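You operate a simulated robot arm through the tools that you are given. There is no shell and no other tool. Be economical: measure what you need, move in short steps, check, and stop when the job is done.

You are at the controls of a simulated robot arm. One attempt, no reset.

Task
Refill the open oregano jar up to its black collar through the funnel.
Fine: carton and yellow funnel go back; lid and spare jar stay as they are. Set down upright: oregano carton, yellow funnel.

Only the result counts: the job must be done as asked and must still hold three seconds after the hand-in. Knocking over, shifting, dropping, spilling or breaking anything else fails it. Lids that push on must go on centred and level and be pressed home; caps that screw on are set level and turned clockwise until they are tight.

Robot
A 6-joint arm with a two-finger parallel gripper, fixed in place. Base frame: the origin is at the foot of the arm, x ahead of it, y to its left, z up. Lengths are in mm, angles in degrees, forces in N, time in s.
With the tool pointing down near the work surface it reaches from about 320 to 700 mm from the base axis. Its first joint turns from -166.0 to 166.0 degrees. Payload 4.1 kg.
The tool frame sits at the grasp point between the pads (the TCP): z along the fingers, y along the line on which they close. The tips reach 23 mm beyond it. The gripper opens to 94 mm. The fingers are 38 mm wide and 10 mm thick; the gripper's body (54 by 96 mm) begins 39 mm behind the TCP.
Orientation is that of the tool frame in the base frame, as a unit quaternion [w, x, y, z]. With the fingers straight down and closing along the base's y, the tool's x points along the base's -x, its y along +y and its z along -z.

Tools
- The arm moves only by the tool send_rows. Its argument "rows" is a list of rows, each a list of 7 numbers: the shift along the tool's x, y, z in mm, then the turn, a rotation vector about the tool's x, y, z in degrees, then the opening in per cent of the stroke, from 0 (shut) to 100 (fully open). In form: [[dx, dy, dz, wx, wy, wz, grip], ...]. A call has 1 to 10 rows; each row shifts and turns the commanded pose from where the row before left it, along the tool's axes as they then stand. Each row takes 0.2 s and may step no farther than 50 mm and 8.6 degrees from the row before; otherwise, or with a gripper value out of range, the whole call is refused. Where a pose cannot be reached the arm comes as near as it can. A force on the tool above 40 N (or 10 N above the force at the start of the call, whichever is more), or a blocked arm, ends the call early, and 0.2 s more pass. Each finger travels about 45 mm/s and halts on what it meets, pressing with about 25 N; the grip force reading is that of the motor and also rises with nothing between the fingers. The clock runs only during rows and for 0.2 s after the last one: add rows that do not move to give the fingers time. It gives the time, the measured TCP pose, the force on the tool (base axes), the opening and the grip force at its end, in the units of the frame above (readings bear some noise), with the torque about the TCP (base axes, N m) and any sound that the robot's microphone picked up.
- Cameras (640 x 400 px; columns grow to the right, rows downward): "scene" is fixed at [48.3, -501.2, 1509.7]; the picture's right is [0.87, -0.48, 0.00], its down [-0.19, -0.35, -0.92] and it looks along [0.45, 0.80, -0.40] (base axes); focal length 339 px, centre (320, 200). "wrist" rides on the gripper at [87, 16, -74] in the tool frame; the picture's right is [-0.18, 0.98, 0.00], its down [-0.58, -0.11, -0.81] and it looks along [-0.79, -0.15, 0.59] (tool axes); focal length 243 px, centre (320, 200). There is no depth. A picture from a camera that has moved, and an enlarged one, comes with that camera's place and axes in the base frame and with its lens.
- snapshot(camera): a new picture of that camera. No time passes.
- slide_trunk(by): slides the trunk up (or, below 0, down) by that many mm; the arm rides with it, the base frame stays. It gives what a move gives, with no picture.
- zoom(camera, box): a new picture of the part [left, top, right, bottom] of that camera's present view, enlarged. No time passes.
- finish_job(): hands the job in; it is judged then, once.

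Go step by step. Nothing tells you positions but the pictures and the camera data: compare them with the known pose of the tool, close in by small moves and look again before you grip or let go. The budget is 120 turns and 84 pictures, counting those below and the enlarged ones. Unless the task says otherwise, let go and move clear before handing in, and close with one line.

The tools are called by a JSON object that holds its "name" and its "arguments". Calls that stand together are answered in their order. send_rows: Moves the arm, as the interface text tells. Its arguments: {"type":"object","properties":{"rows":{"type":"array","items":{"type":"array","items":{"type":"number"}}}},"required":["rows"]} The other tools are called the same way: slide_trunk (by) slides the trunk up or down; snapshot (camera) takes a picture; zoom (camera, box) takes an enlarged picture of a part of a camera's view; finish_job () hands the job in.

At the start:

```text
time: 0.0
tool_pos: [167.6, 323.0, 1285.1]
tcp_rot: [0.0, 0.0, 1.0, 0.0]
wrist_force: [-0.1, 0.1, 0.3]
moment: [-0.01, -0.02, -0.04]
gripper_width: 94.0
grip_force: 0.1
trunk travel left (down, up): [-525.0, 65.0]
```

scene: 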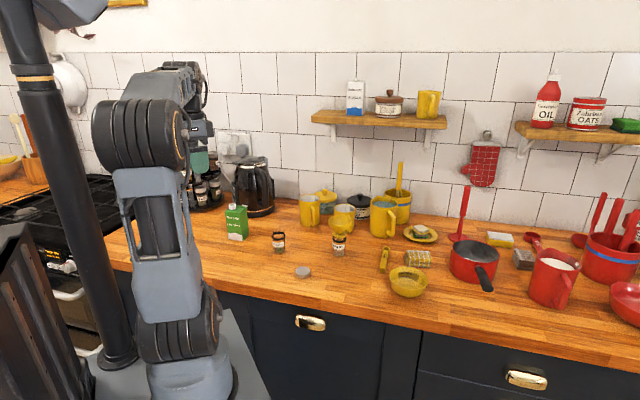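
wrist: 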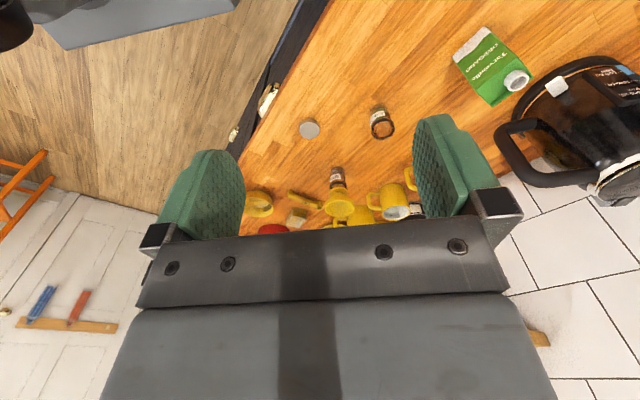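

I see the counter with a green carton, an open jar, a lid, and another jar with something yellow on top (possibly the funnel). I'll zoom in to identify them.

{"name": "zoom", "arguments": {"camera": "scene", "box": [210, 180, 370, 290]}}

{"name": "zoom", "arguments": {"camera": "scene", "box": [290, 150, 460, 300]}}

{"name": "zoom", "arguments": {"camera": "wrist", "box": [230, 20, 550, 240]}}

```text
3.64 times, centred on (290, 235) of scene
camera zoom: at [48.3, -501.2, 1509.7], right [0.87, -0.48, 0.0], down [-0.19, -0.35, -0.92], along [0.45, 0.8, -0.4], focal length 1232 px, centre (429, 73)
```

zoom: 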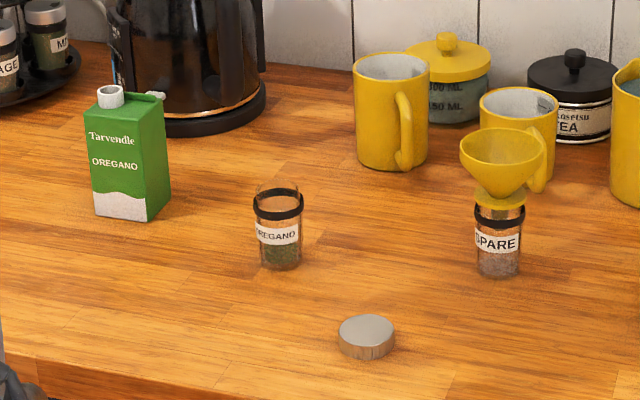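

```text
2.67 times, centred on (375, 225) of scene
camera zoom: at [48.3, -501.2, 1509.7], right [0.87, -0.48, 0.0], down [-0.19, -0.35, -0.92], along [0.45, 0.8, -0.4], focal length 903 px, centre (173, 133)
```

zoom: 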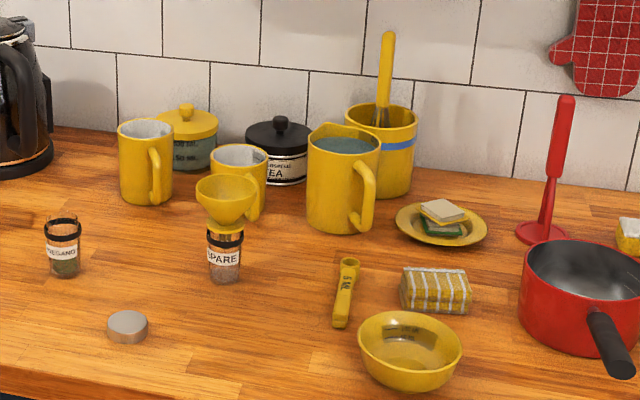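

```text
1.82 times, centred on (390, 130) of wrist
camera zoom: at [81.8, 339.9, 1358.4], right [0.18, 0.98, 0.0], down [0.58, -0.11, 0.81], along [0.79, -0.15, -0.59], focal length 441 px, centre (193, 327)
```

zoom: 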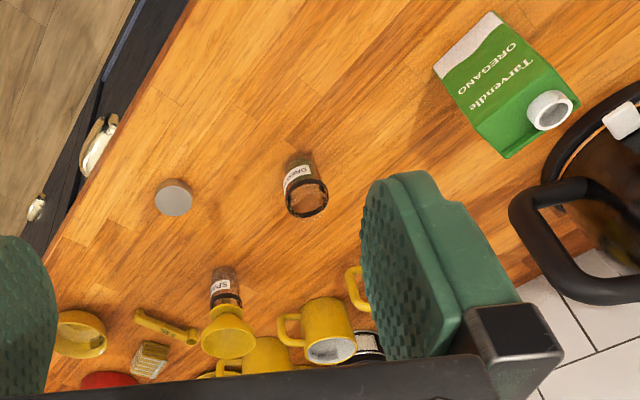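

The counter is at z≈900. The oregano jar is near (394,404), the spare jar with the funnel near (564,304) and the carton near (311,583). I'll move above the funnel and look.

{"name": "send_rows", "arguments": {"rows": [[-49, -2.4, 0, 0, 0, 0, 100], [-49, -2.4, 0, 0, 0, 0, 100], [-49, -2.4, 0, 0, 0, 0, 100], [-49, -2.4, 0, 0, 0, 0, 100], [-49, -2.4, 0, 0, 0, 0, 100], [-49, -2.4, 0, 0, 0, 0, 100], [-49, -2.4, 0, 0, 0, 0, 100], [-49, -2.4, 0, 0, 0, 0, 100], [0, 0, 45, 0, 0, 0, 100], [0, 0, 45, 0, 0, 0, 100]]}}

{"name": "snapshot", "arguments": {"camera": "wrist"}}

{"name": "snapshot", "arguments": {"camera": "scene"}}

```text
time: 2.2
tool_pos: [525.3, 294.5, 1178.0]
tcp_rot: [0.0, -0.001, 1.0, 0.0]
wrist_force: [0.6, -0.1, -0.4]
moment: [0.0, 0.05, -0.01]
gripper_width: 94.3
grip_force: 0.1
out of reach, approached as far as the arm can: row 7, 8
trunk travel left (down, up): [-525.0, 65.0]
```

```text
78 pictures are left
camera wrist: at [439.7, 311.9, 1250.6], right [0.18, 0.98, 0.0], down [0.58, -0.11, 0.81], along [0.79, -0.15, -0.59], focal length 243 px, centre (320, 200)
```

wrist: 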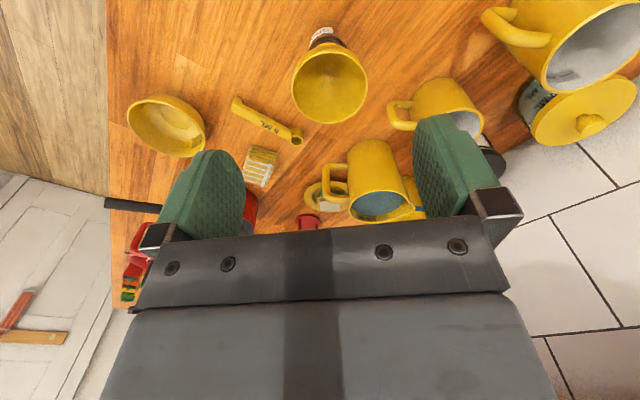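

```text
77 pictures are left
```

scene: 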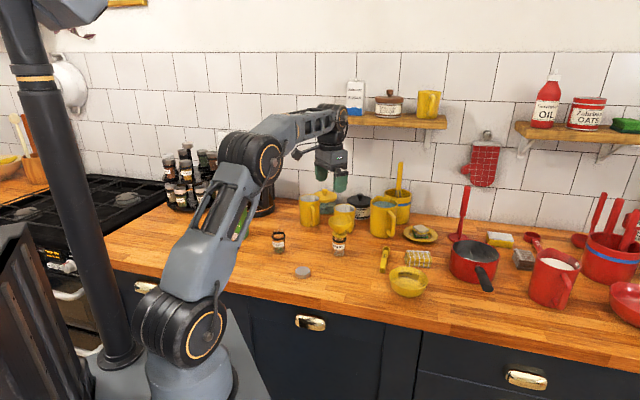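

The funnel rim is in view and the carton side is clear. I'll zoom to pin down the rim.

{"name": "zoom", "arguments": {"camera": "wrist", "box": [270, 10, 430, 130]}}

{"name": "zoom", "arguments": {"camera": "scene", "box": [310, 200, 370, 265]}}

```text
3.33 times, centred on (350, 70) of wrist
camera zoom: at [439.7, 311.9, 1250.6], right [0.18, 0.98, 0.0], down [0.58, -0.11, 0.81], along [0.79, -0.15, -0.59], focal length 809 px, centre (220, 633)
```

zoom: 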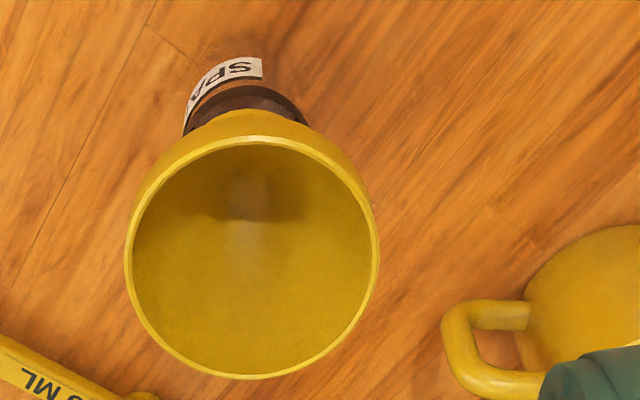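

```text
6.15 times, centred on (340, 232) of scene
camera zoom: at [48.3, -501.2, 1509.7], right [0.87, -0.48, 0.0], down [-0.19, -0.35, -0.92], along [0.45, 0.8, -0.4], focal length 2085 px, centre (197, 0)
```

zoom: 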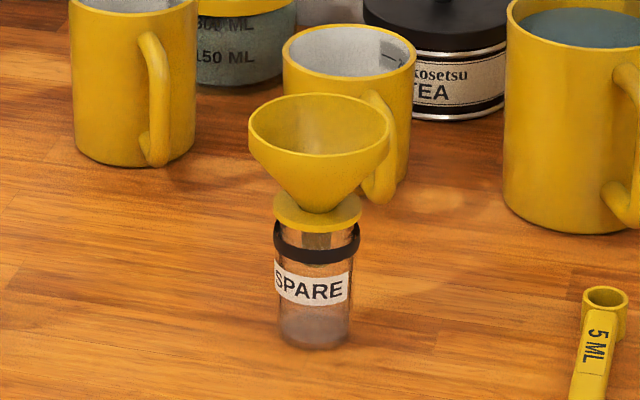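

The funnel rim is centred near (560,298) at z≈1028, about 70 mm wide. I'll descend part way and check where the commanded pose stands.

{"name": "send_rows", "arguments": {"rows": [[0, 0, 40, 0, 0, 0, 100], [-34, 3.5, 20, 0, 0, 0, 100], [0, 0, 0, 0, 0, 0, 100]]}}

```text
time: 3.0
tool_pos: [562.6, 297.0, 1119.3]
tcp_rot: [0.001, -0.002, 1.0, 0.0]
wrist_force: [1.0, 0.6, 0.1]
moment: [0.0, -0.03, -0.02]
gripper_width: 94.2
grip_force: 0.1
trunk travel left (down, up): [-525.0, 65.0]
```

{"name": "send_rows", "arguments": {"rows": [[2.5, 1, 40, 0, 0, 0, 100], [0, 0, 10, 0, 0, 0, 100], [0, 0, 0, 0, 0, 0, 100]]}}

{"name": "snapshot", "arguments": {"camera": "wrist"}}

{"name": "zoom", "arguments": {"camera": "scene", "box": [300, 160, 380, 260]}}

```text
time: 3.8
tool_pos: [559.0, 296.5, 1069.7]
tcp_rot: [-0.001, -0.001, 1.0, 0.0]
wrist_force: [0.1, -0.6, 0.1]
moment: [-0.01, -0.03, -0.02]
gripper_width: 93.8
grip_force: 0.0
trunk travel left (down, up): [-525.0, 65.0]
```

```text
74 pictures are left
camera wrist: at [473.2, 313.5, 1142.8], right [0.18, 0.98, 0.0], down [0.58, -0.11, 0.81], along [0.79, -0.15, -0.59], focal length 243 px, centre (320, 200)
```

wrist: 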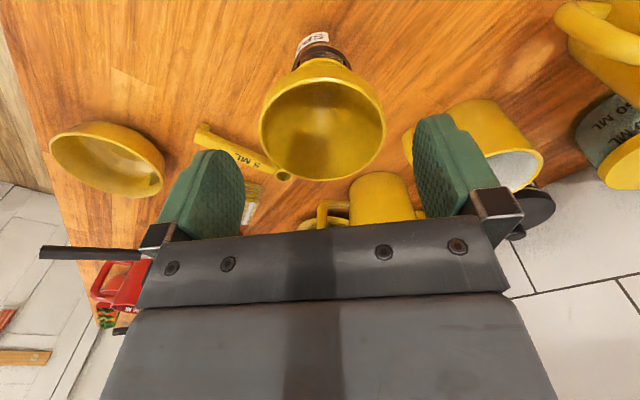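

```text
4.00 times, centred on (340, 210) of scene
camera zoom: at [48.3, -501.2, 1509.7], right [0.87, -0.48, 0.0], down [-0.19, -0.35, -0.92], along [0.45, 0.8, -0.4], focal length 1355 px, centre (240, 160)
```

zoom: 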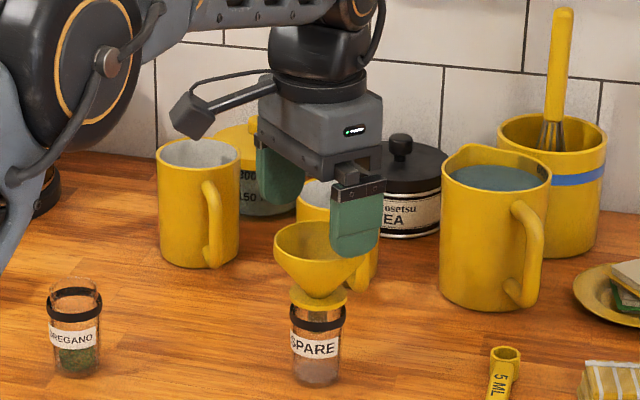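

Alignment looks good, so I'll descend to z≈1019 and close on the rim.

{"name": "send_rows", "arguments": {"rows": [[0, 1, 25, 0, 0, 0, 100], [0, 0, 25, 0, 0, 0, 100], [0, 0, 0, 0, 0, 0, 100], [0, 0, 0, 0, 0, 0, 85], [0, 0, 0, 0, 0, 0, 85]]}}

{"name": "zoom", "arguments": {"camera": "scene", "box": [300, 180, 380, 260]}}

{"name": "snapshot", "arguments": {"camera": "wrist"}}

```text
time: 5.0
tool_pos: [559.9, 300.1, 1019.2]
tcp_rot: [-0.001, -0.001, 1.0, 0.0]
wrist_force: [-0.2, 0.4, -0.2]
moment: [0.03, 0.0, 0.0]
gripper_width: 79.8
grip_force: 0.1
trunk travel left (down, up): [-525.0, 65.0]
```

```text
5.00 times, centred on (340, 220) of scene
camera zoom: at [48.3, -501.2, 1509.7], right [0.87, -0.48, 0.0], down [-0.19, -0.35, -0.92], along [0.45, 0.8, -0.4], focal length 1694 px, centre (220, 100)
```

zoom: 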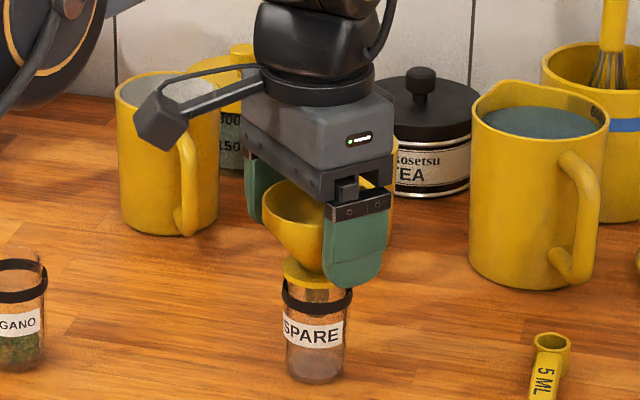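

```text
71 pictures are left
camera wrist: at [474.3, 316.4, 1093.3], right [0.18, 0.98, 0.0], down [0.58, -0.11, 0.81], along [0.79, -0.15, -0.59], focal length 243 px, centre (320, 200)
```

wrist: 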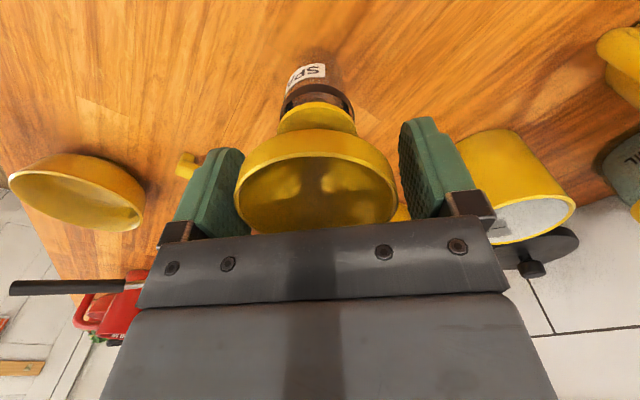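

The rim sits slightly left of the pads' midline, so I'll shift 1.5 mm and close gently.

{"name": "send_rows", "arguments": {"rows": [[0, -1.5, 0, 0, 0, 0, 82], [0, 0, 0, 0, 0, 0, 78], [0, 0, 0, 0, 0, 0, 75], [0, 0, 0, 0, 0, 0, 72]]}}

{"name": "zoom", "arguments": {"camera": "wrist", "box": [160, 60, 500, 260]}}

```text
time: 6.0
tool_pos: [559.7, 296.6, 1019.0]
tcp_rot: [0.0, 0.0, 1.0, 0.0]
wrist_force: [0.1, 0.6, 0.1]
moment: [0.02, 0.03, -0.03]
gripper_width: 70.4
grip_force: 24.6
trunk travel left (down, up): [-525.0, 65.0]
```

```text
1.88 times, centred on (330, 160) of wrist
camera zoom: at [474.2, 314.1, 1092.8], right [0.18, 0.98, 0.0], down [0.58, -0.11, 0.81], along [0.79, -0.15, -0.59], focal length 457 px, centre (301, 275)
```

zoom: 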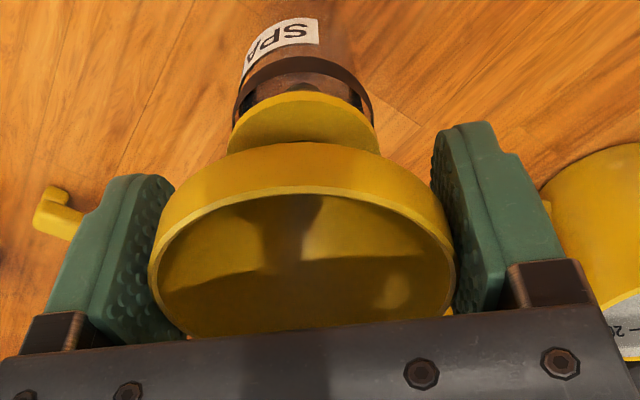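

The funnel is gripped at 70 mm. I'll lift slowly and check that the jar stays.

{"name": "send_rows", "arguments": {"rows": [[0, 0, 0, 0, 0, 0, 60], [0, 0, -5, 0, 0, 0, 60], [0, 0, -10, 0, 0, 0, 60], [0, 0, -15, 0, 0, 0, 60], [0, 0, -20, 0, 0, 0, 60], [0, 0, -30, 0, 0, 0, 60], [0, 0, 0, 0, 0, 0, 60]]}}

{"name": "zoom", "arguments": {"camera": "scene", "box": [290, 160, 390, 260]}}

```text
time: 7.6
tool_pos: [561.1, 296.8, 1098.7]
tcp_rot: [0.0, -0.001, 1.0, 0.0]
wrist_force: [-0.3, 0.1, 0.2]
moment: [-0.02, 0.01, 0.02]
gripper_width: 70.3
grip_force: 25.3
trunk travel left (down, up): [-525.0, 65.0]
```

```text
4.00 times, centred on (340, 210) of scene
camera zoom: at [48.3, -501.2, 1509.7], right [0.87, -0.48, 0.0], down [-0.19, -0.35, -0.92], along [0.45, 0.8, -0.4], focal length 1355 px, centre (240, 160)
```

zoom: 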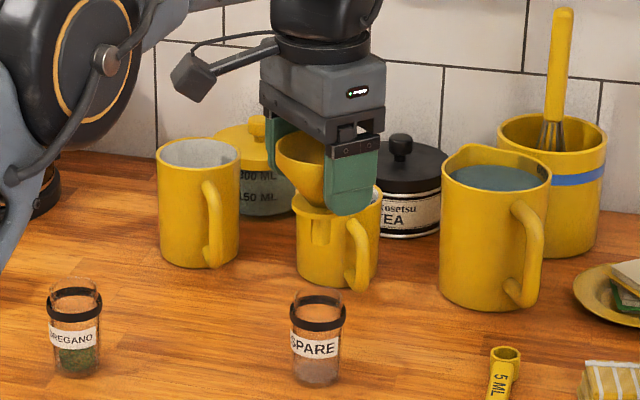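

The funnel is out cleanly and its stem hangs about 22 mm below the flange. Next I'll measure the oregano jar closely.

{"name": "zoom", "arguments": {"camera": "scene", "box": [260, 220, 300, 260]}}

{"name": "send_rows", "arguments": {"rows": [[30, 15, 0, 0, 0, 0, 60], [30, 15, 0, 0, 0, 0, 60], [30, 15, 0, 0, 0, 0, 60], [30, 15, 0, 0, 0, 0, 60], [30, 15, 0, 0, 0, 0, 60], [30, 15, 0, 0, 0, 0, 60], [0, 0, 0, 0, 0, 0, 60]]}}

{"name": "snapshot", "arguments": {"camera": "wrist"}}

```text
10.00 times, centred on (280, 240) of scene
camera zoom: at [48.3, -501.2, 1509.7], right [0.87, -0.48, 0.0], down [-0.19, -0.35, -0.92], along [0.45, 0.8, -0.4], focal length 3388 px, centre (720, -200)
```

zoom: 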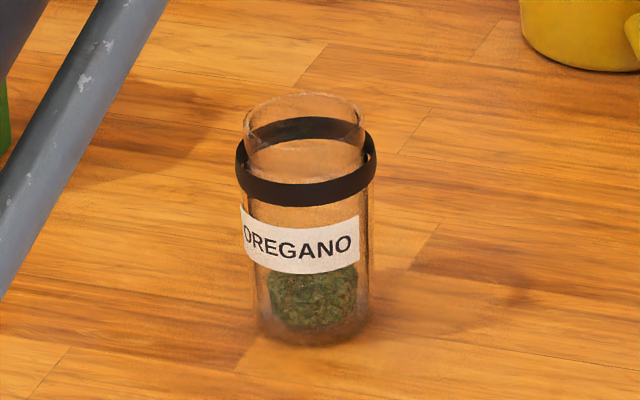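

```text
time: 9.2
tool_pos: [377.5, 386.6, 1094.2]
tcp_rot: [0.0, 0.0, 1.0, 0.0]
wrist_force: [0.8, 0.2, -0.7]
moment: [-0.01, 0.01, -0.01]
gripper_width: 70.6
grip_force: 25.2
trunk travel left (down, up): [-525.0, 65.0]
```

```text
67 pictures are left
camera wrist: at [290.9, 404.1, 1167.8], right [0.18, 0.98, 0.0], down [0.58, -0.11, 0.81], along [0.79, -0.15, -0.59], focal length 243 px, centre (320, 200)
```

wrist: 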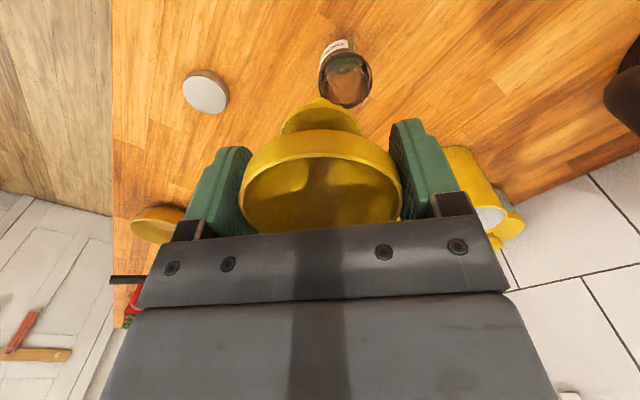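

The scene puts the jar rim at about (394,403) and the wrist view agrees. I'll move above it and lower until the stem is just over the mouth.

{"name": "send_rows", "arguments": {"rows": [[-16.5, 16.5, 0, 0, 0, 0, 60], [0, 0, 20, 0, 0, 0, 60], [0, 0, 20, 0, 0, 0, 60], [0, 0, 0, 0, 0, 0, 60], [0, 0, 0, 0, 0, 0, 60]]}}

{"name": "zoom", "arguments": {"camera": "wrist", "box": [220, 0, 460, 220]}}

{"name": "zoom", "arguments": {"camera": "scene", "box": [250, 190, 310, 260]}}

```text
time: 10.4
tool_pos: [394.4, 403.4, 1059.6]
tcp_rot: [0.0, -0.001, 1.0, 0.0]
wrist_force: [0.3, 0.8, -0.7]
moment: [-0.01, 0.0, -0.01]
gripper_width: 70.2
grip_force: 25.1
trunk travel left (down, up): [-525.0, 65.0]
```

```text
1.82 times, centred on (340, 110) of wrist
camera zoom: at [308.6, 421.0, 1132.5], right [0.18, 0.98, 0.0], down [0.58, -0.11, 0.81], along [0.79, -0.15, -0.59], focal length 441 px, centre (284, 364)
```

zoom: 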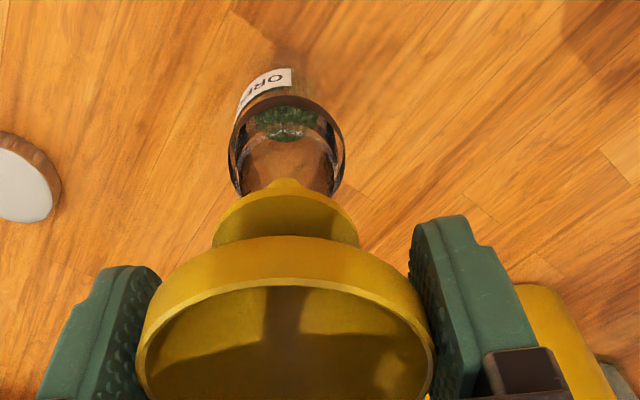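

```text
5.71 times, centred on (280, 225) of scene
camera zoom: at [48.3, -501.2, 1509.7], right [0.87, -0.48, 0.0], down [-0.19, -0.35, -0.92], along [0.45, 0.8, -0.4], focal length 1936 px, centre (549, 57)
```

zoom: 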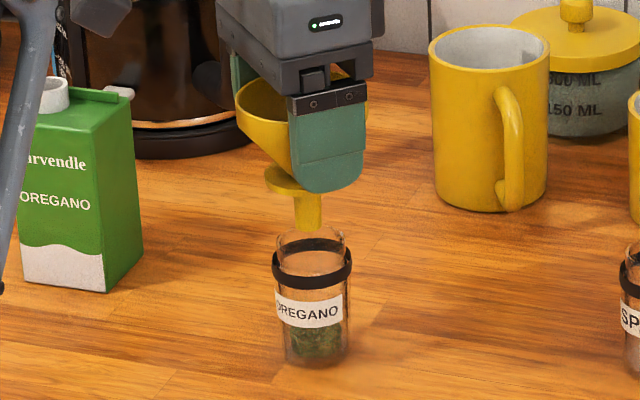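

The stem is centred over the jar mouth. I'll lower most of the way and check.

{"name": "send_rows", "arguments": {"rows": [[-0.5, -0.5, 12, 0, 0, 0, 60], [0, 0, 12, 0, 0, 0, 60], [0, 0, 10, 0, 0, 0, 60], [0, 0, 0, 0, 0, 0, 60], [0, 0, 0, 0, 0, 0, 60]]}}

{"name": "zoom", "arguments": {"camera": "wrist", "box": [220, 0, 460, 220]}}

{"name": "zoom", "arguments": {"camera": "scene", "box": [260, 210, 300, 260]}}

```text
time: 11.6
tool_pos: [394.7, 403.8, 1025.3]
tcp_rot: [0.0, -0.001, 1.0, -0.001]
wrist_force: [-0.1, -0.3, -0.7]
moment: [-0.02, -0.02, 0.0]
gripper_width: 70.2
grip_force: 24.4
trunk travel left (down, up): [-525.0, 65.0]
```

```text
1.82 times, centred on (340, 110) of wrist
camera zoom: at [308.4, 420.0, 1098.6], right [0.18, 0.98, 0.0], down [0.58, -0.11, 0.81], along [0.79, -0.15, -0.59], focal length 441 px, centre (284, 364)
```

zoom: 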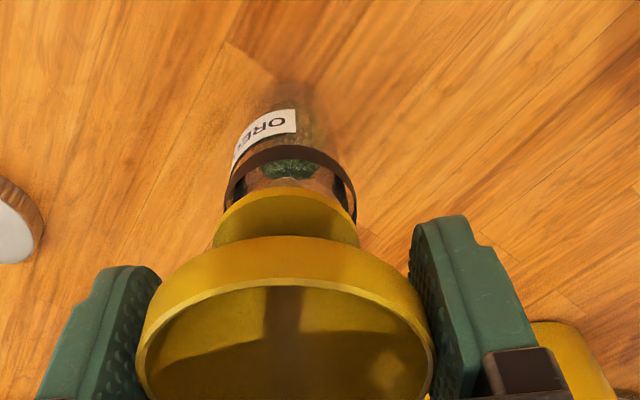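

```text
8.00 times, centred on (280, 235) of scene
camera zoom: at [48.3, -501.2, 1509.7], right [0.87, -0.48, 0.0], down [-0.19, -0.35, -0.92], along [0.45, 0.8, -0.4], focal length 2710 px, centre (640, -80)
```

zoom: 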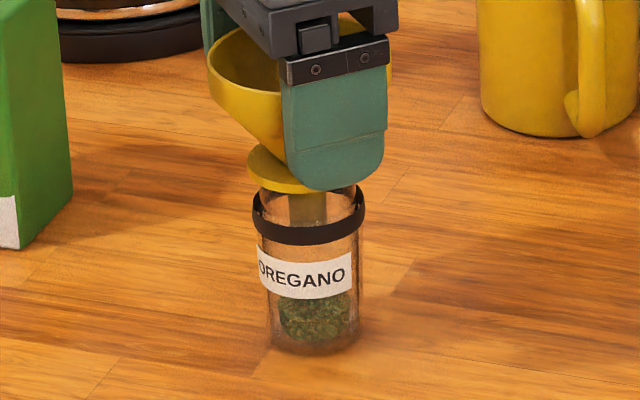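

The flange is about 1.5 mm off the jar centre. I'll correct it and lower to the seat.

{"name": "send_rows", "arguments": {"rows": [[-1.5, 0.8, 0, 0, 0, 0, 60], [0, 0, 3, 0, 0, 0, 60], [0, 0, 2, 0, 0, 0, 60], [0, 0, 1, 0, 0, 0, 60], [0, 0, 0, 0, 0, 0, 60]]}}

{"name": "zoom", "arguments": {"camera": "scene", "box": [260, 210, 300, 260]}}

```text
time: 12.8
tool_pos: [396.5, 402.6, 1018.7]
tcp_rot: [0.001, -0.001, 1.0, 0.001]
wrist_force: [-1.5, -1.2, 3.2]
moment: [-0.07, 0.06, -0.01]
gripper_width: 70.5
grip_force: 24.2
trunk travel left (down, up): [-525.0, 65.0]
```

```text
8.00 times, centred on (280, 235) of scene
camera zoom: at [48.3, -501.2, 1509.7], right [0.87, -0.48, 0.0], down [-0.19, -0.35, -0.92], along [0.45, 0.8, -0.4], focal length 2710 px, centre (640, -80)
```

zoom: 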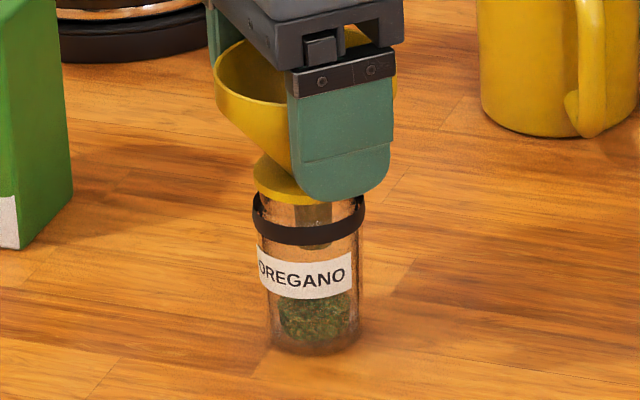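

The flange has touched down with a light contact force. I'll release and rise.

{"name": "send_rows", "arguments": {"rows": [[0, 0, 0, 0, 0, 0, 80], [0, 0, 0, 0, 0, 0, 88], [0, 0, 0, 0, 0, 0, 88], [0, 0, -15, 0, 0, 0, 88], [0, 0, -30, 0, 0, 0, 88], [0, 0, -50, 0, 0, 0, 88], [0, 0, 0, 0, 0, 0, 88]]}}

{"name": "zoom", "arguments": {"camera": "scene", "box": [260, 210, 300, 260]}}

{"name": "snapshot", "arguments": {"camera": "wrist"}}

```text
time: 14.4
tool_pos: [395.5, 404.3, 1117.3]
tcp_rot: [0.0, 0.0, 1.0, -0.001]
wrist_force: [-0.1, -0.2, 0.2]
moment: [0.01, -0.01, -0.01]
gripper_width: 82.7
grip_force: 0.1
trunk travel left (down, up): [-525.0, 65.0]
```

```text
8.00 times, centred on (280, 235) of scene
camera zoom: at [48.3, -501.2, 1509.7], right [0.87, -0.48, 0.0], down [-0.19, -0.35, -0.92], along [0.45, 0.8, -0.4], focal length 2710 px, centre (640, -80)
```

zoom: 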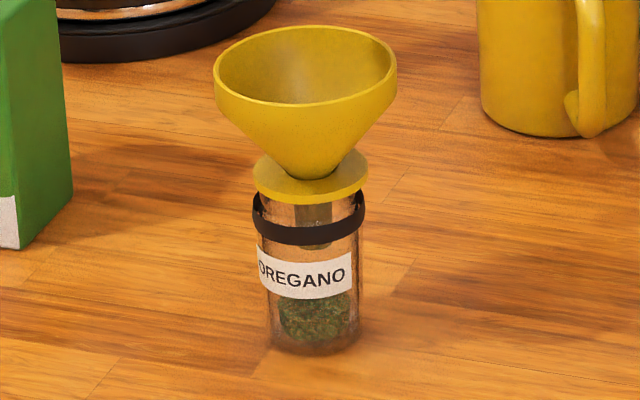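

```text
60 pictures are left
camera wrist: at [308.7, 420.8, 1191.0], right [0.18, 0.98, 0.0], down [0.58, -0.11, 0.81], along [0.79, -0.15, -0.59], focal length 243 px, centre (320, 200)
```

wrist: 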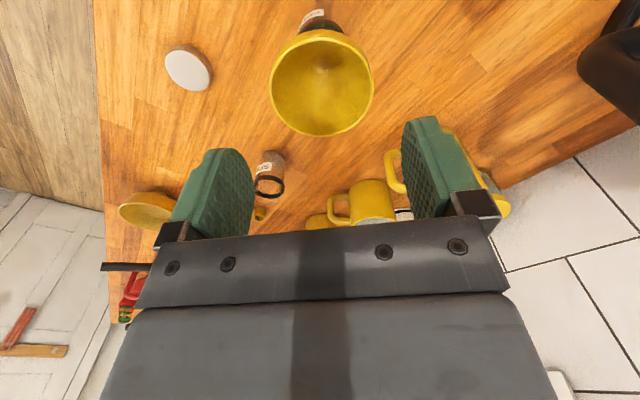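

The funnel sits level in the oregano jar at about (396,403). Next I'll move over near the carton to measure it.

{"name": "send_rows", "arguments": {"rows": [[29, 23, -10, 0, 0, 0, 100], [29, 23, -10, 0, 0, 0, 100], [29, 23, -10, 0, 0, 0, 100], [29, 23, -10, 0, 0, 0, 100], [29, 23, -10, 0, 0, 0, 100], [0, 0, 0, 0, 0, 0, 100]]}}

{"name": "snapshot", "arguments": {"camera": "wrist"}}

{"name": "snapshot", "arguments": {"camera": "scene"}}

```text
time: 15.8
tool_pos: [252.6, 516.5, 1161.9]
tcp_rot: [0.001, 0.0, 1.0, 0.001]
wrist_force: [0.7, 0.9, 0.1]
moment: [0.0, 0.0, 0.03]
gripper_width: 93.9
grip_force: 0.0
trunk travel left (down, up): [-525.0, 65.0]
```

```text
59 pictures are left
camera wrist: at [166.8, 534.3, 1235.8], right [0.18, 0.98, 0.0], down [0.58, -0.11, 0.81], along [0.79, -0.15, -0.59], focal length 243 px, centre (320, 200)
```

wrist: 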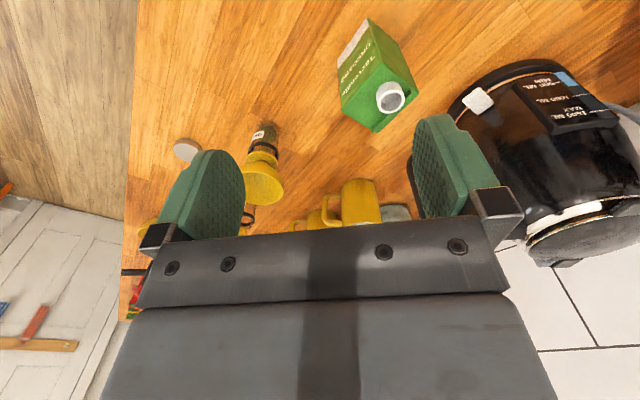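

```text
58 pictures are left
```

scene: 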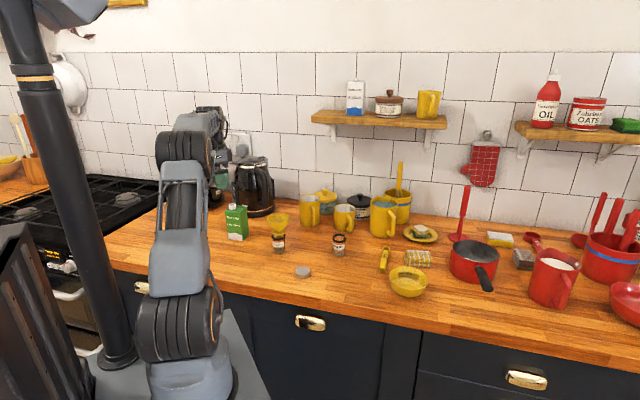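

{"name": "zoom", "arguments": {"camera": "wrist", "box": [310, 0, 450, 140]}}

{"name": "zoom", "arguments": {"camera": "scene", "box": [210, 180, 270, 260]}}

```text
2.86 times, centred on (380, 70) of wrist
camera zoom: at [166.8, 534.3, 1235.8], right [0.18, 0.98, 0.0], down [0.58, -0.11, 0.81], along [0.79, -0.15, -0.59], focal length 693 px, centre (149, 571)
```

zoom: 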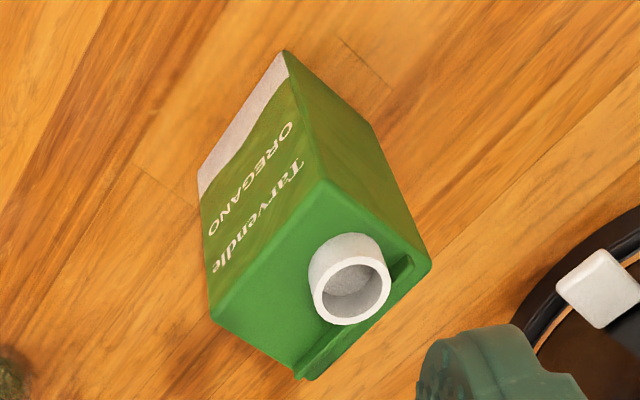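

```text
5.00 times, centred on (240, 220) of scene
camera zoom: at [48.3, -501.2, 1509.7], right [0.87, -0.48, 0.0], down [-0.19, -0.35, -0.92], along [0.45, 0.8, -0.4], focal length 1694 px, centre (720, 100)
```

zoom: 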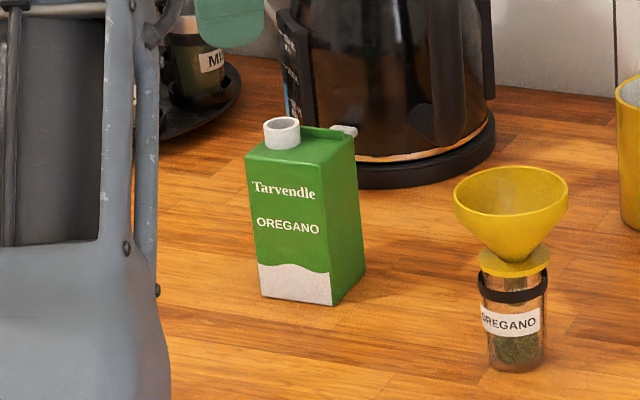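

The carton is about 56×50 mm, centred near (312,569), with its label face toward azimuth 225° and its open spout 11 mm off centre toward the left. I'll reorient the tool to horizontal with the camera up, starting with the roll.

{"name": "send_rows", "arguments": {"rows": [[0, 0, 0, 0, 0, 8.5, 100], [0, 0, 0, 0, 0, 8.5, 100], [0, 0, 0, 0, 0, 8.5, 100], [0, 0, 0, 0, 0, 8.5, 100], [0, 0, 0, 0, 0, 8.5, 100], [0, 0, 0, 0, 0, 8.5, 100], [0, 0, 0, 0, 0, 8.5, 100], [0, 0, 0, 0, 0, 8.5, 100], [0, 0, 0, 0, 0, 8.5, 100], [0, 0, 0, 0, 0, 8.5, 100]]}}

{"name": "send_rows", "arguments": {"rows": [[0, 0, 0, 0, 0, 8.5, 100], [0, 0, 0, 0, 0, 8.5, 100], [0, 0, 0, 0, 0, 8.5, 100], [0, 0, 0, 0, 0, 8.5, 100], [0, 0, 0, 0, 0, 8.5, 100], [0, 0, 0, 0, 0, 7.5, 100], [0, 0, 0, 0, 0, 0, 100]]}}

{"name": "send_rows", "arguments": {"rows": [[0, 0, 0, 0, 8.5, 0, 100], [0, 0, 0, 0, 8.5, 0, 100], [0, 0, 0, 0, 8.5, 0, 100], [0, 0, 0, 0, 8.5, 0, 100], [0, 0, 0, 0, 8.5, 0, 100], [0, 0, 0, 0, 0, 0, 100]]}}

{"name": "snapshot", "arguments": {"camera": "scene"}}

```text
time: 18.0
tool_pos: [250.9, 518.3, 1162.3]
tcp_rot: [0.0, 0.676, 0.737, 0.0]
wrist_force: [-1.0, -0.9, 0.2]
moment: [-0.02, -0.02, -0.03]
gripper_width: 94.1
grip_force: 0.1
trunk travel left (down, up): [-525.0, 65.0]
```

```text
time: 19.6
tool_pos: [264.1, 512.1, 1163.9]
tcp_rot: [-0.002, 0.789, 0.614, 0.0]
wrist_force: [-0.2, -0.1, -0.3]
moment: [0.02, 0.02, 0.02]
gripper_width: 94.0
grip_force: 0.1
out of reach, approached as far as the arm can: row 3, 4, 5, 6
trunk travel left (down, up): [-525.0, 65.0]
```

```text
time: 21.0
tool_pos: [264.1, 511.5, 1164.4]
tcp_rot: [-0.224, 0.736, 0.572, 0.286]
wrist_force: [0.0, 0.3, -0.3]
moment: [-0.01, 0.0, -0.02]
gripper_width: 94.0
grip_force: 0.0
trunk travel left (down, up): [-525.0, 65.0]
```

```text
55 pictures are left
```

scene: 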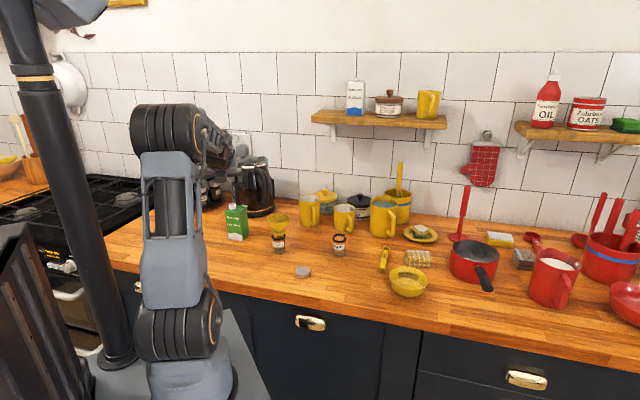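

The sixth joint ran out of travel on that side, so camera-up has to be reached by swinging the tool out sideways instead. I'll unwind first.

{"name": "send_rows", "arguments": {"rows": [[0, 0, 0, 0, -8.5, 0, 100], [0, 0, 0, 0, -8.5, 0, 100], [0, 0, 0, 0, -8.5, 0, 100], [0, 0, 0, 0, -8.5, 0, 100], [0, 0, 0, 0, -8.5, 0, 100], [0, 0, 0, 0, 0, 0, 100]]}}

{"name": "send_rows", "arguments": {"rows": [[0, 0, 0, 0, 0, -8.5, 100], [0, 0, 0, 0, 0, -8.5, 100], [0, 0, 0, 0, 0, -8.5, 100], [0, 0, 0, 0, 0, -8.5, 100], [0, 0, 0, 0, 0, -8.5, 100], [0, 0, 0, 0, 0, -8.5, 100], [0, 0, 0, 0, 0, -8.5, 100], [0, 0, 0, 0, 0, -8.5, 100], [0, 0, 0, 0, 0, -8.5, 100], [0, 0, 0, 0, 0, -8.5, 100]]}}

{"name": "send_rows", "arguments": {"rows": [[0, 0, 0, 0, 0, -8.5, 100], [0, 0, 0, 0, 0, -8.5, 100], [0, 0, 0, 0, 0, -8.5, 100], [0, 0, 0, 0, 0, -8.5, 100], [0, 0, 0, 0, 0, -8.5, 100], [0, 0, 0, 0, 0, -8.5, 100], [0, 0, 0, 0, 0, -8.5, 100], [0, 0, 0, 0, 0, -8.5, 100], [0, 0, 0, 0, 0, -8.5, 100], [0, 0, 0, 0, 0, -5.5, 100]]}}

```text
time: 22.4
tool_pos: [265.0, 512.4, 1164.8]
tcp_rot: [0.0, 0.789, 0.614, -0.001]
wrist_force: [0.0, 1.2, -0.4]
moment: [-0.01, 0.03, 0.0]
gripper_width: 94.0
grip_force: 0.2
trunk travel left (down, up): [-525.0, 65.0]
```

```text
time: 24.6
tool_pos: [264.5, 512.6, 1163.0]
tcp_rot: [-0.002, 0.165, 0.986, 0.001]
wrist_force: [0.1, 0.3, -0.3]
moment: [-0.01, 0.0, -0.01]
gripper_width: 93.7
grip_force: 0.1
trunk travel left (down, up): [-525.0, 65.0]
```

```text
time: 26.8
tool_pos: [263.0, 512.6, 1164.3]
tcp_rot: [-0.001, -0.522, 0.853, 0.002]
wrist_force: [-0.3, -1.0, 0.4]
moment: [0.03, 0.0, -0.02]
gripper_width: 94.0
grip_force: 0.0
trunk travel left (down, up): [-525.0, 65.0]
```

The tool is now straight down with the camera facing inward. Next I'll swing the tool to point right, horizontally.

{"name": "send_rows", "arguments": {"rows": [[0, 0, 0, 8.2, 0, 0, 100], [0, 0, 0, 8.2, 0, 0, 100], [0, 0, 0, 8.2, 0, 0, 100], [0, 0, 0, 8.2, 0, 0, 100], [0, 0, 0, 8.2, 0, 0, 100], [0, 0, 0, 8.2, 0, 0, 100]]}}

{"name": "send_rows", "arguments": {"rows": [[0, 0, 0, 8.2, 0, 0, 100], [0, 0, 0, 8.2, 0, 0, 100], [0, 0, 0, 8.2, 0, 0, 100], [0, 0, 0, 8.2, 0, 0, 100], [0, 0, 0, 8.0, 0, 0, 100], [0, 0, 0, 0, 0, 0, 100]]}}

{"name": "snapshot", "arguments": {"camera": "scene"}}

```text
time: 28.2
tool_pos: [263.9, 512.5, 1162.6]
tcp_rot: [0.217, -0.473, 0.776, -0.355]
wrist_force: [-0.7, -0.2, -0.7]
moment: [-0.01, 0.0, 0.0]
gripper_width: 94.0
grip_force: 0.0
trunk travel left (down, up): [-525.0, 65.0]
```

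```text
time: 29.6
tool_pos: [262.8, 512.4, 1164.1]
tcp_rot: [0.368, -0.368, 0.604, -0.604]
wrist_force: [0.4, -0.6, -0.1]
moment: [0.03, -0.03, -0.02]
gripper_width: 94.0
grip_force: 0.1
trunk travel left (down, up): [-525.0, 65.0]
```

```text
54 pictures are left
```

scene: 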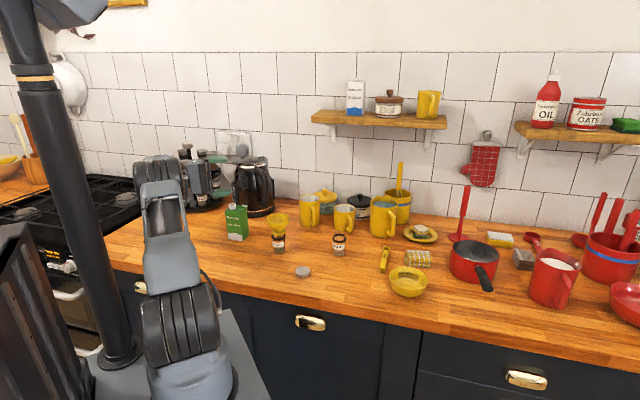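

The swing worked. Next I'll roll the camera up, then yaw toward the carton's label face.

{"name": "send_rows", "arguments": {"rows": [[0, 0, 0, 0, 0, -8.5, 100], [0, 0, 0, 0, 0, -8.5, 100], [0, 0, 0, 0, 0, -8.5, 100], [0, 0, 0, 0, 0, -8.5, 100], [0, 0, 0, 0, 0, -8.5, 100], [0, 0, 0, 0, 0, -8.5, 100], [0, 0, 0, 0, 0, -8.5, 100], [0, 0, 0, 0, 0, -8.5, 100], [0, 0, 0, 0, 0, -8.5, 100], [0, 0, 0, 0, 0, -8.5, 100]]}}

{"name": "send_rows", "arguments": {"rows": [[0, 0, 0, 0, 0, -5, 100], [0, 0, 0, 8, 0, 0, 100], [0, 0, 0, 8, 0, 0, 100], [0, 0, 0, 8, 0, 0, 100], [0, 0, 0, 8, 0, 0, 100], [0, 0, 0, 8, 0, 0, 100], [0, 0, 0, 8, 0, 0, 100], [0, 0, 0, 8, 0, 0, 100], [0, 0, 0, 8, 0, 0, 100], [0, 0, 0, 8, 0, 0, 100]]}}

{"name": "snapshot", "arguments": {"camera": "scene"}}

{"name": "snapshot", "arguments": {"camera": "wrist"}}

```text
time: 31.8
tool_pos: [263.9, 511.7, 1162.2]
tcp_rot: [0.137, 0.681, -0.196, 0.692]
wrist_force: [-0.2, -0.7, 0.8]
moment: [-0.03, -0.02, 0.02]
gripper_width: 93.8
grip_force: 0.0
trunk travel left (down, up): [-525.0, 65.0]
```

```text
time: 34.0
tool_pos: [264.6, 513.8, 1163.5]
tcp_rot: [-0.271, 0.654, 0.269, 0.653]
wrist_force: [0.4, -0.7, -0.3]
moment: [0.01, -0.03, 0.0]
gripper_width: 93.9
grip_force: 0.1
trunk travel left (down, up): [-525.0, 65.0]
```

```text
53 pictures are left
```

scene: 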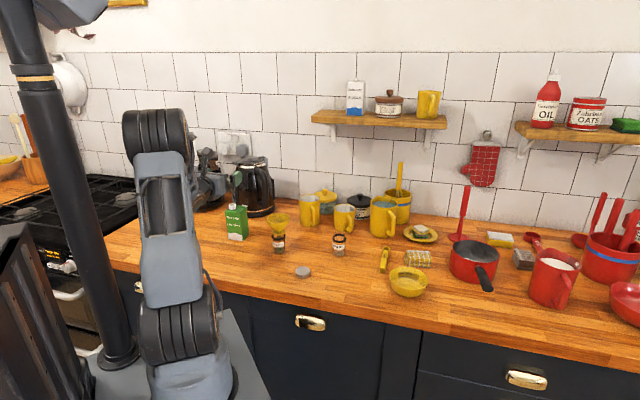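

```text
52 pictures are left
camera wrist: at [224.2, 449.3, 1248.6], right [0.69, -0.7, -0.19], down [-0.65, -0.49, -0.58], along [0.31, 0.52, -0.79], focal length 243 px, centre (320, 200)
```

wrist: 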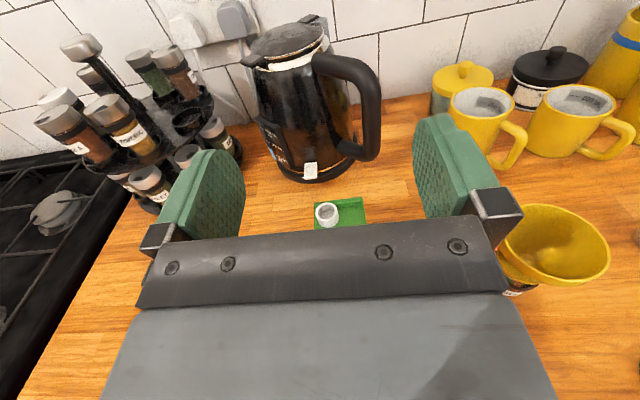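

The tool is horizontal with the camera up, aimed at the carton. I'll lower to grip height, about 30 mm in front of the carton, and check.

{"name": "send_rows", "arguments": {"rows": [[-40, -4, 0, 0, 0, 0, 100], [-40, 0, 0, 0, 0, 0, 100], [-40, 0, 0, 0, 0, 0, 100], [-30, 0, 0, 0, 0, 0, 100], [0, 0, 0, 0, 0, 0, 100]]}}

{"name": "snapshot", "arguments": {"camera": "scene"}}

{"name": "snapshot", "arguments": {"camera": "wrist"}}

```text
time: 35.2
tool_pos: [261.0, 515.2, 1013.4]
tcp_rot: [-0.272, 0.654, 0.269, 0.653]
wrist_force: [0.2, 0.8, -0.4]
moment: [0.04, 0.04, 0.02]
gripper_width: 94.1
grip_force: 0.1
trunk travel left (down, up): [-525.0, 65.0]
```

```text
51 pictures are left
```

scene: 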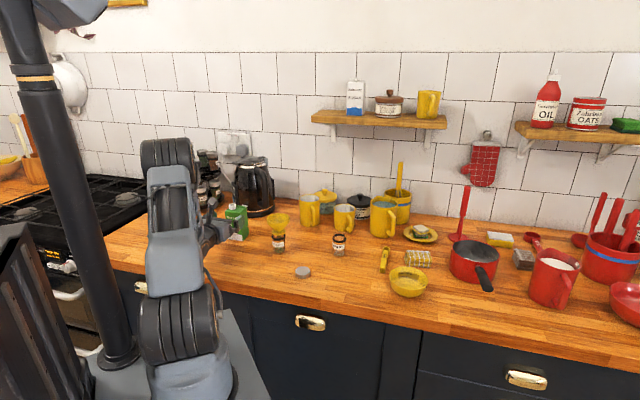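

```text
50 pictures are left
camera wrist: at [220.8, 452.4, 1099.0], right [0.69, -0.7, -0.19], down [-0.65, -0.49, -0.58], along [0.31, 0.52, -0.79], focal length 243 px, centre (320, 200)
```

wrist: 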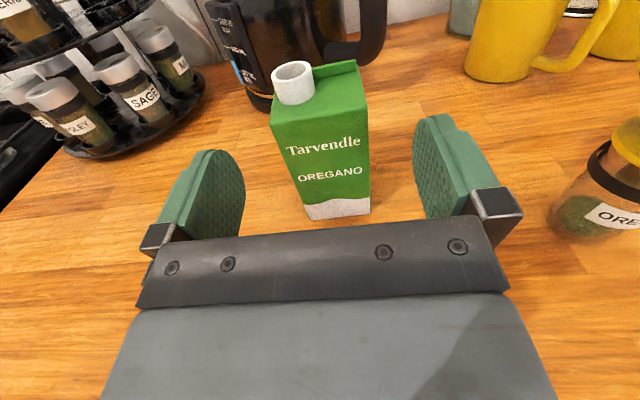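

The carton sits squarely between the fingers' planned path. I'll shift 2.5 mm left, lower to z≈968 and advance part way.

{"name": "send_rows", "arguments": {"rows": [[-25, -2.5, 0, 0, 0, 0, 100], [-20, 0, 0, 0, 0, 0, 100], [0, 0, 20, 0, 0, 0, 100], [0, 0, 20, 0, 0, 0, 100], [0, 0, 0, 0, 0, 0, 100]]}}

{"name": "snapshot", "arguments": {"camera": "wrist"}}

{"name": "zoom", "arguments": {"camera": "scene", "box": [140, 160, 300, 270]}}

```text
time: 36.4
tool_pos: [289.1, 547.2, 968.6]
tcp_rot: [-0.27, 0.654, 0.269, 0.653]
wrist_force: [0.1, 0.0, -0.9]
moment: [0.01, -0.01, 0.02]
gripper_width: 94.0
grip_force: 0.1
trunk travel left (down, up): [-525.0, 65.0]
```

```text
49 pictures are left
camera wrist: at [248.0, 484.0, 1054.1], right [0.69, -0.7, -0.19], down [-0.65, -0.49, -0.58], along [0.31, 0.52, -0.79], focal length 243 px, centre (320, 200)
```

wrist: 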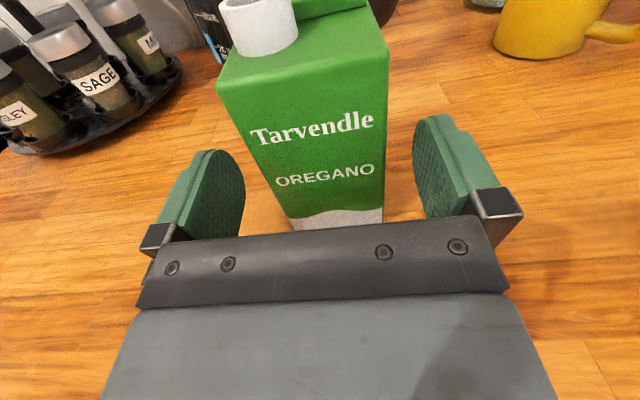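

```text
3.64 times, centred on (220, 215) of scene
camera zoom: at [48.3, -501.2, 1509.7], right [0.87, -0.48, 0.0], down [-0.19, -0.35, -0.92], along [0.45, 0.8, -0.4], focal length 1232 px, centre (684, 146)
```

zoom: 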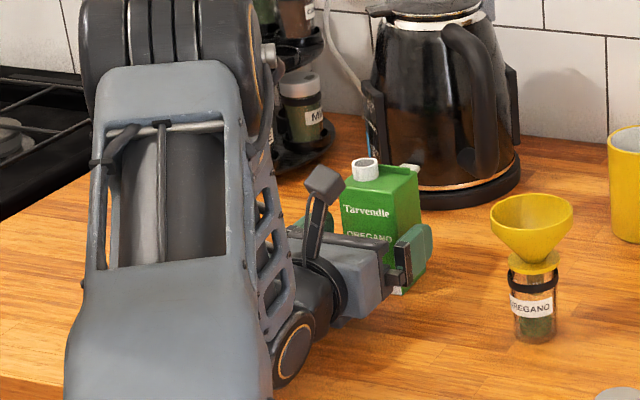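

Clearances on both sides look good. I'll advance 30 mm and close.

{"name": "send_rows", "arguments": {"rows": [[0, 0, 15, 0, 0, 0, 100], [0, 0, 15, 0, 0, 0, 100], [0, 0, 0, 0, 0, 0, 85], [0, 0, 0, 0, 0, 0, 75], [0, 0, 0, 0, 0, 0, 70], [0, 0, 0, 0, 0, 0, 65], [0, 0, 0, 0, 0, 0, 60], [0, 0, 0, 0, 0, 0, 55], [0, 0, 0, 0, 0, 0, 50]]}}

{"name": "snapshot", "arguments": {"camera": "wrist"}}

```text
time: 38.4
tool_pos: [309.0, 568.5, 969.0]
tcp_rot: [-0.27, 0.655, 0.267, 0.653]
wrist_force: [-0.3, 1.0, 0.2]
moment: [-0.14, -0.09, -0.03]
gripper_width: 57.7
grip_force: 24.7
trunk travel left (down, up): [-525.0, 65.0]
```

```text
47 pictures are left
camera wrist: at [269.5, 504.0, 1054.0], right [0.69, -0.7, -0.19], down [-0.65, -0.49, -0.58], along [0.31, 0.52, -0.79], focal length 243 px, centre (320, 200)
```

wrist: 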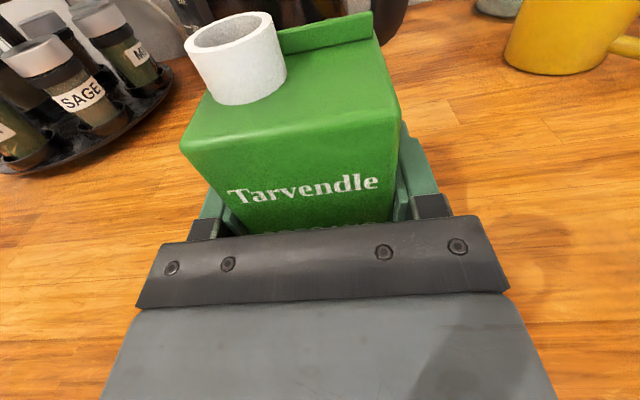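

The carton is held at 57.7 mm. I'll lift it straight up.

{"name": "send_rows", "arguments": {"rows": [[0, 0, 0, 0, 0, 0, 45], [5, 0, 0, 0, 0, 0, 45], [15, 0, 0, 0, 0, 0, 45], [30, 0, 0, 0, 0, 0, 45], [30, 0, 0, 0, 0, 0, 45], [35, 0, 0, 0, 0, 0, 45], [35, 0, 0, 0, 0, 0, 45], [30, 0, 0, 0, 0, 0, 45], [0, 0, 0, 0, 0, 0, 45]]}}

{"name": "zoom", "arguments": {"camera": "scene", "box": [140, 130, 300, 270]}}

```text
time: 40.4
tool_pos: [306.4, 567.0, 1149.0]
tcp_rot: [-0.271, 0.654, 0.269, 0.653]
wrist_force: [0.1, 0.1, -2.6]
moment: [0.0, 0.01, -0.01]
gripper_width: 58.0
grip_force: 25.2
trunk travel left (down, up): [-525.0, 65.0]
```

```text
2.86 times, centred on (220, 200) of scene
camera zoom: at [48.3, -501.2, 1509.7], right [0.87, -0.48, 0.0], down [-0.19, -0.35, -0.92], along [0.45, 0.8, -0.4], focal length 968 px, centre (606, 200)
```

zoom: 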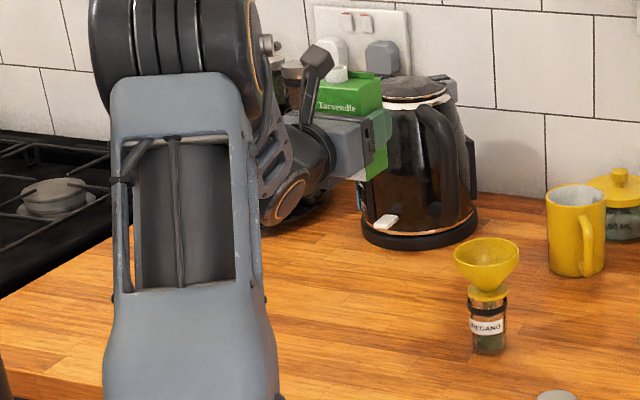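

The lift was clean and the carton weighs about 2.6 N. I'll carry it to the right side of the funnel, yawing to azimuth 22° on the way.

{"name": "send_rows", "arguments": {"rows": [[0, 36.7, -12.3, 0, 0, 0, 45], [0, 36.7, -12.3, 0, 0, 0, 45], [0, 36.7, -12.3, 0, 0, 0, 45], [0, 0, 0, -7.7, 0, 0, 45], [0, 0, 0, -7.7, 0, 0, 45], [0, 0, 0, -7.6, 0, 0, 45], [0, 38.8, 3.1, 0, 0, 0, 45], [0, 38.8, 3.1, 0, 0, 0, 45], [0, 38.8, 3.1, 0, 0, 0, 45], [0, 0, 0, 0, 0, 0, 45]]}}

{"name": "snapshot", "arguments": {"camera": "scene"}}

{"name": "snapshot", "arguments": {"camera": "wrist"}}

```text
time: 42.6
tool_pos: [413.4, 359.6, 1147.0]
tcp_rot: [-0.134, 0.695, 0.133, 0.694]
wrist_force: [-0.8, -0.9, -2.3]
moment: [0.03, 0.0, 0.01]
gripper_width: 57.8
grip_force: 24.9
trunk travel left (down, up): [-525.0, 65.0]
```

```text
45 pictures are left
```

scene: 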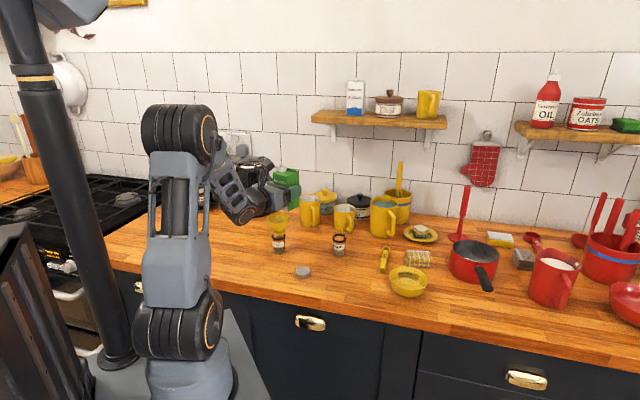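

```text
44 pictures are left
camera wrist: at [351.4, 317.0, 1232.3], right [0.36, -0.91, -0.19], down [-0.79, -0.2, -0.58], along [0.49, 0.36, -0.79], focal length 243 px, centre (320, 200)
```

wrist: 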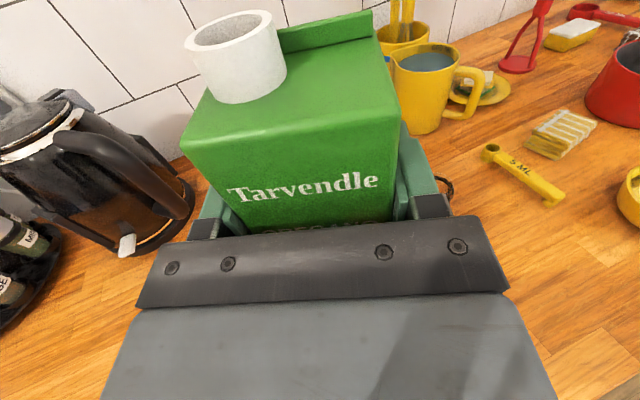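

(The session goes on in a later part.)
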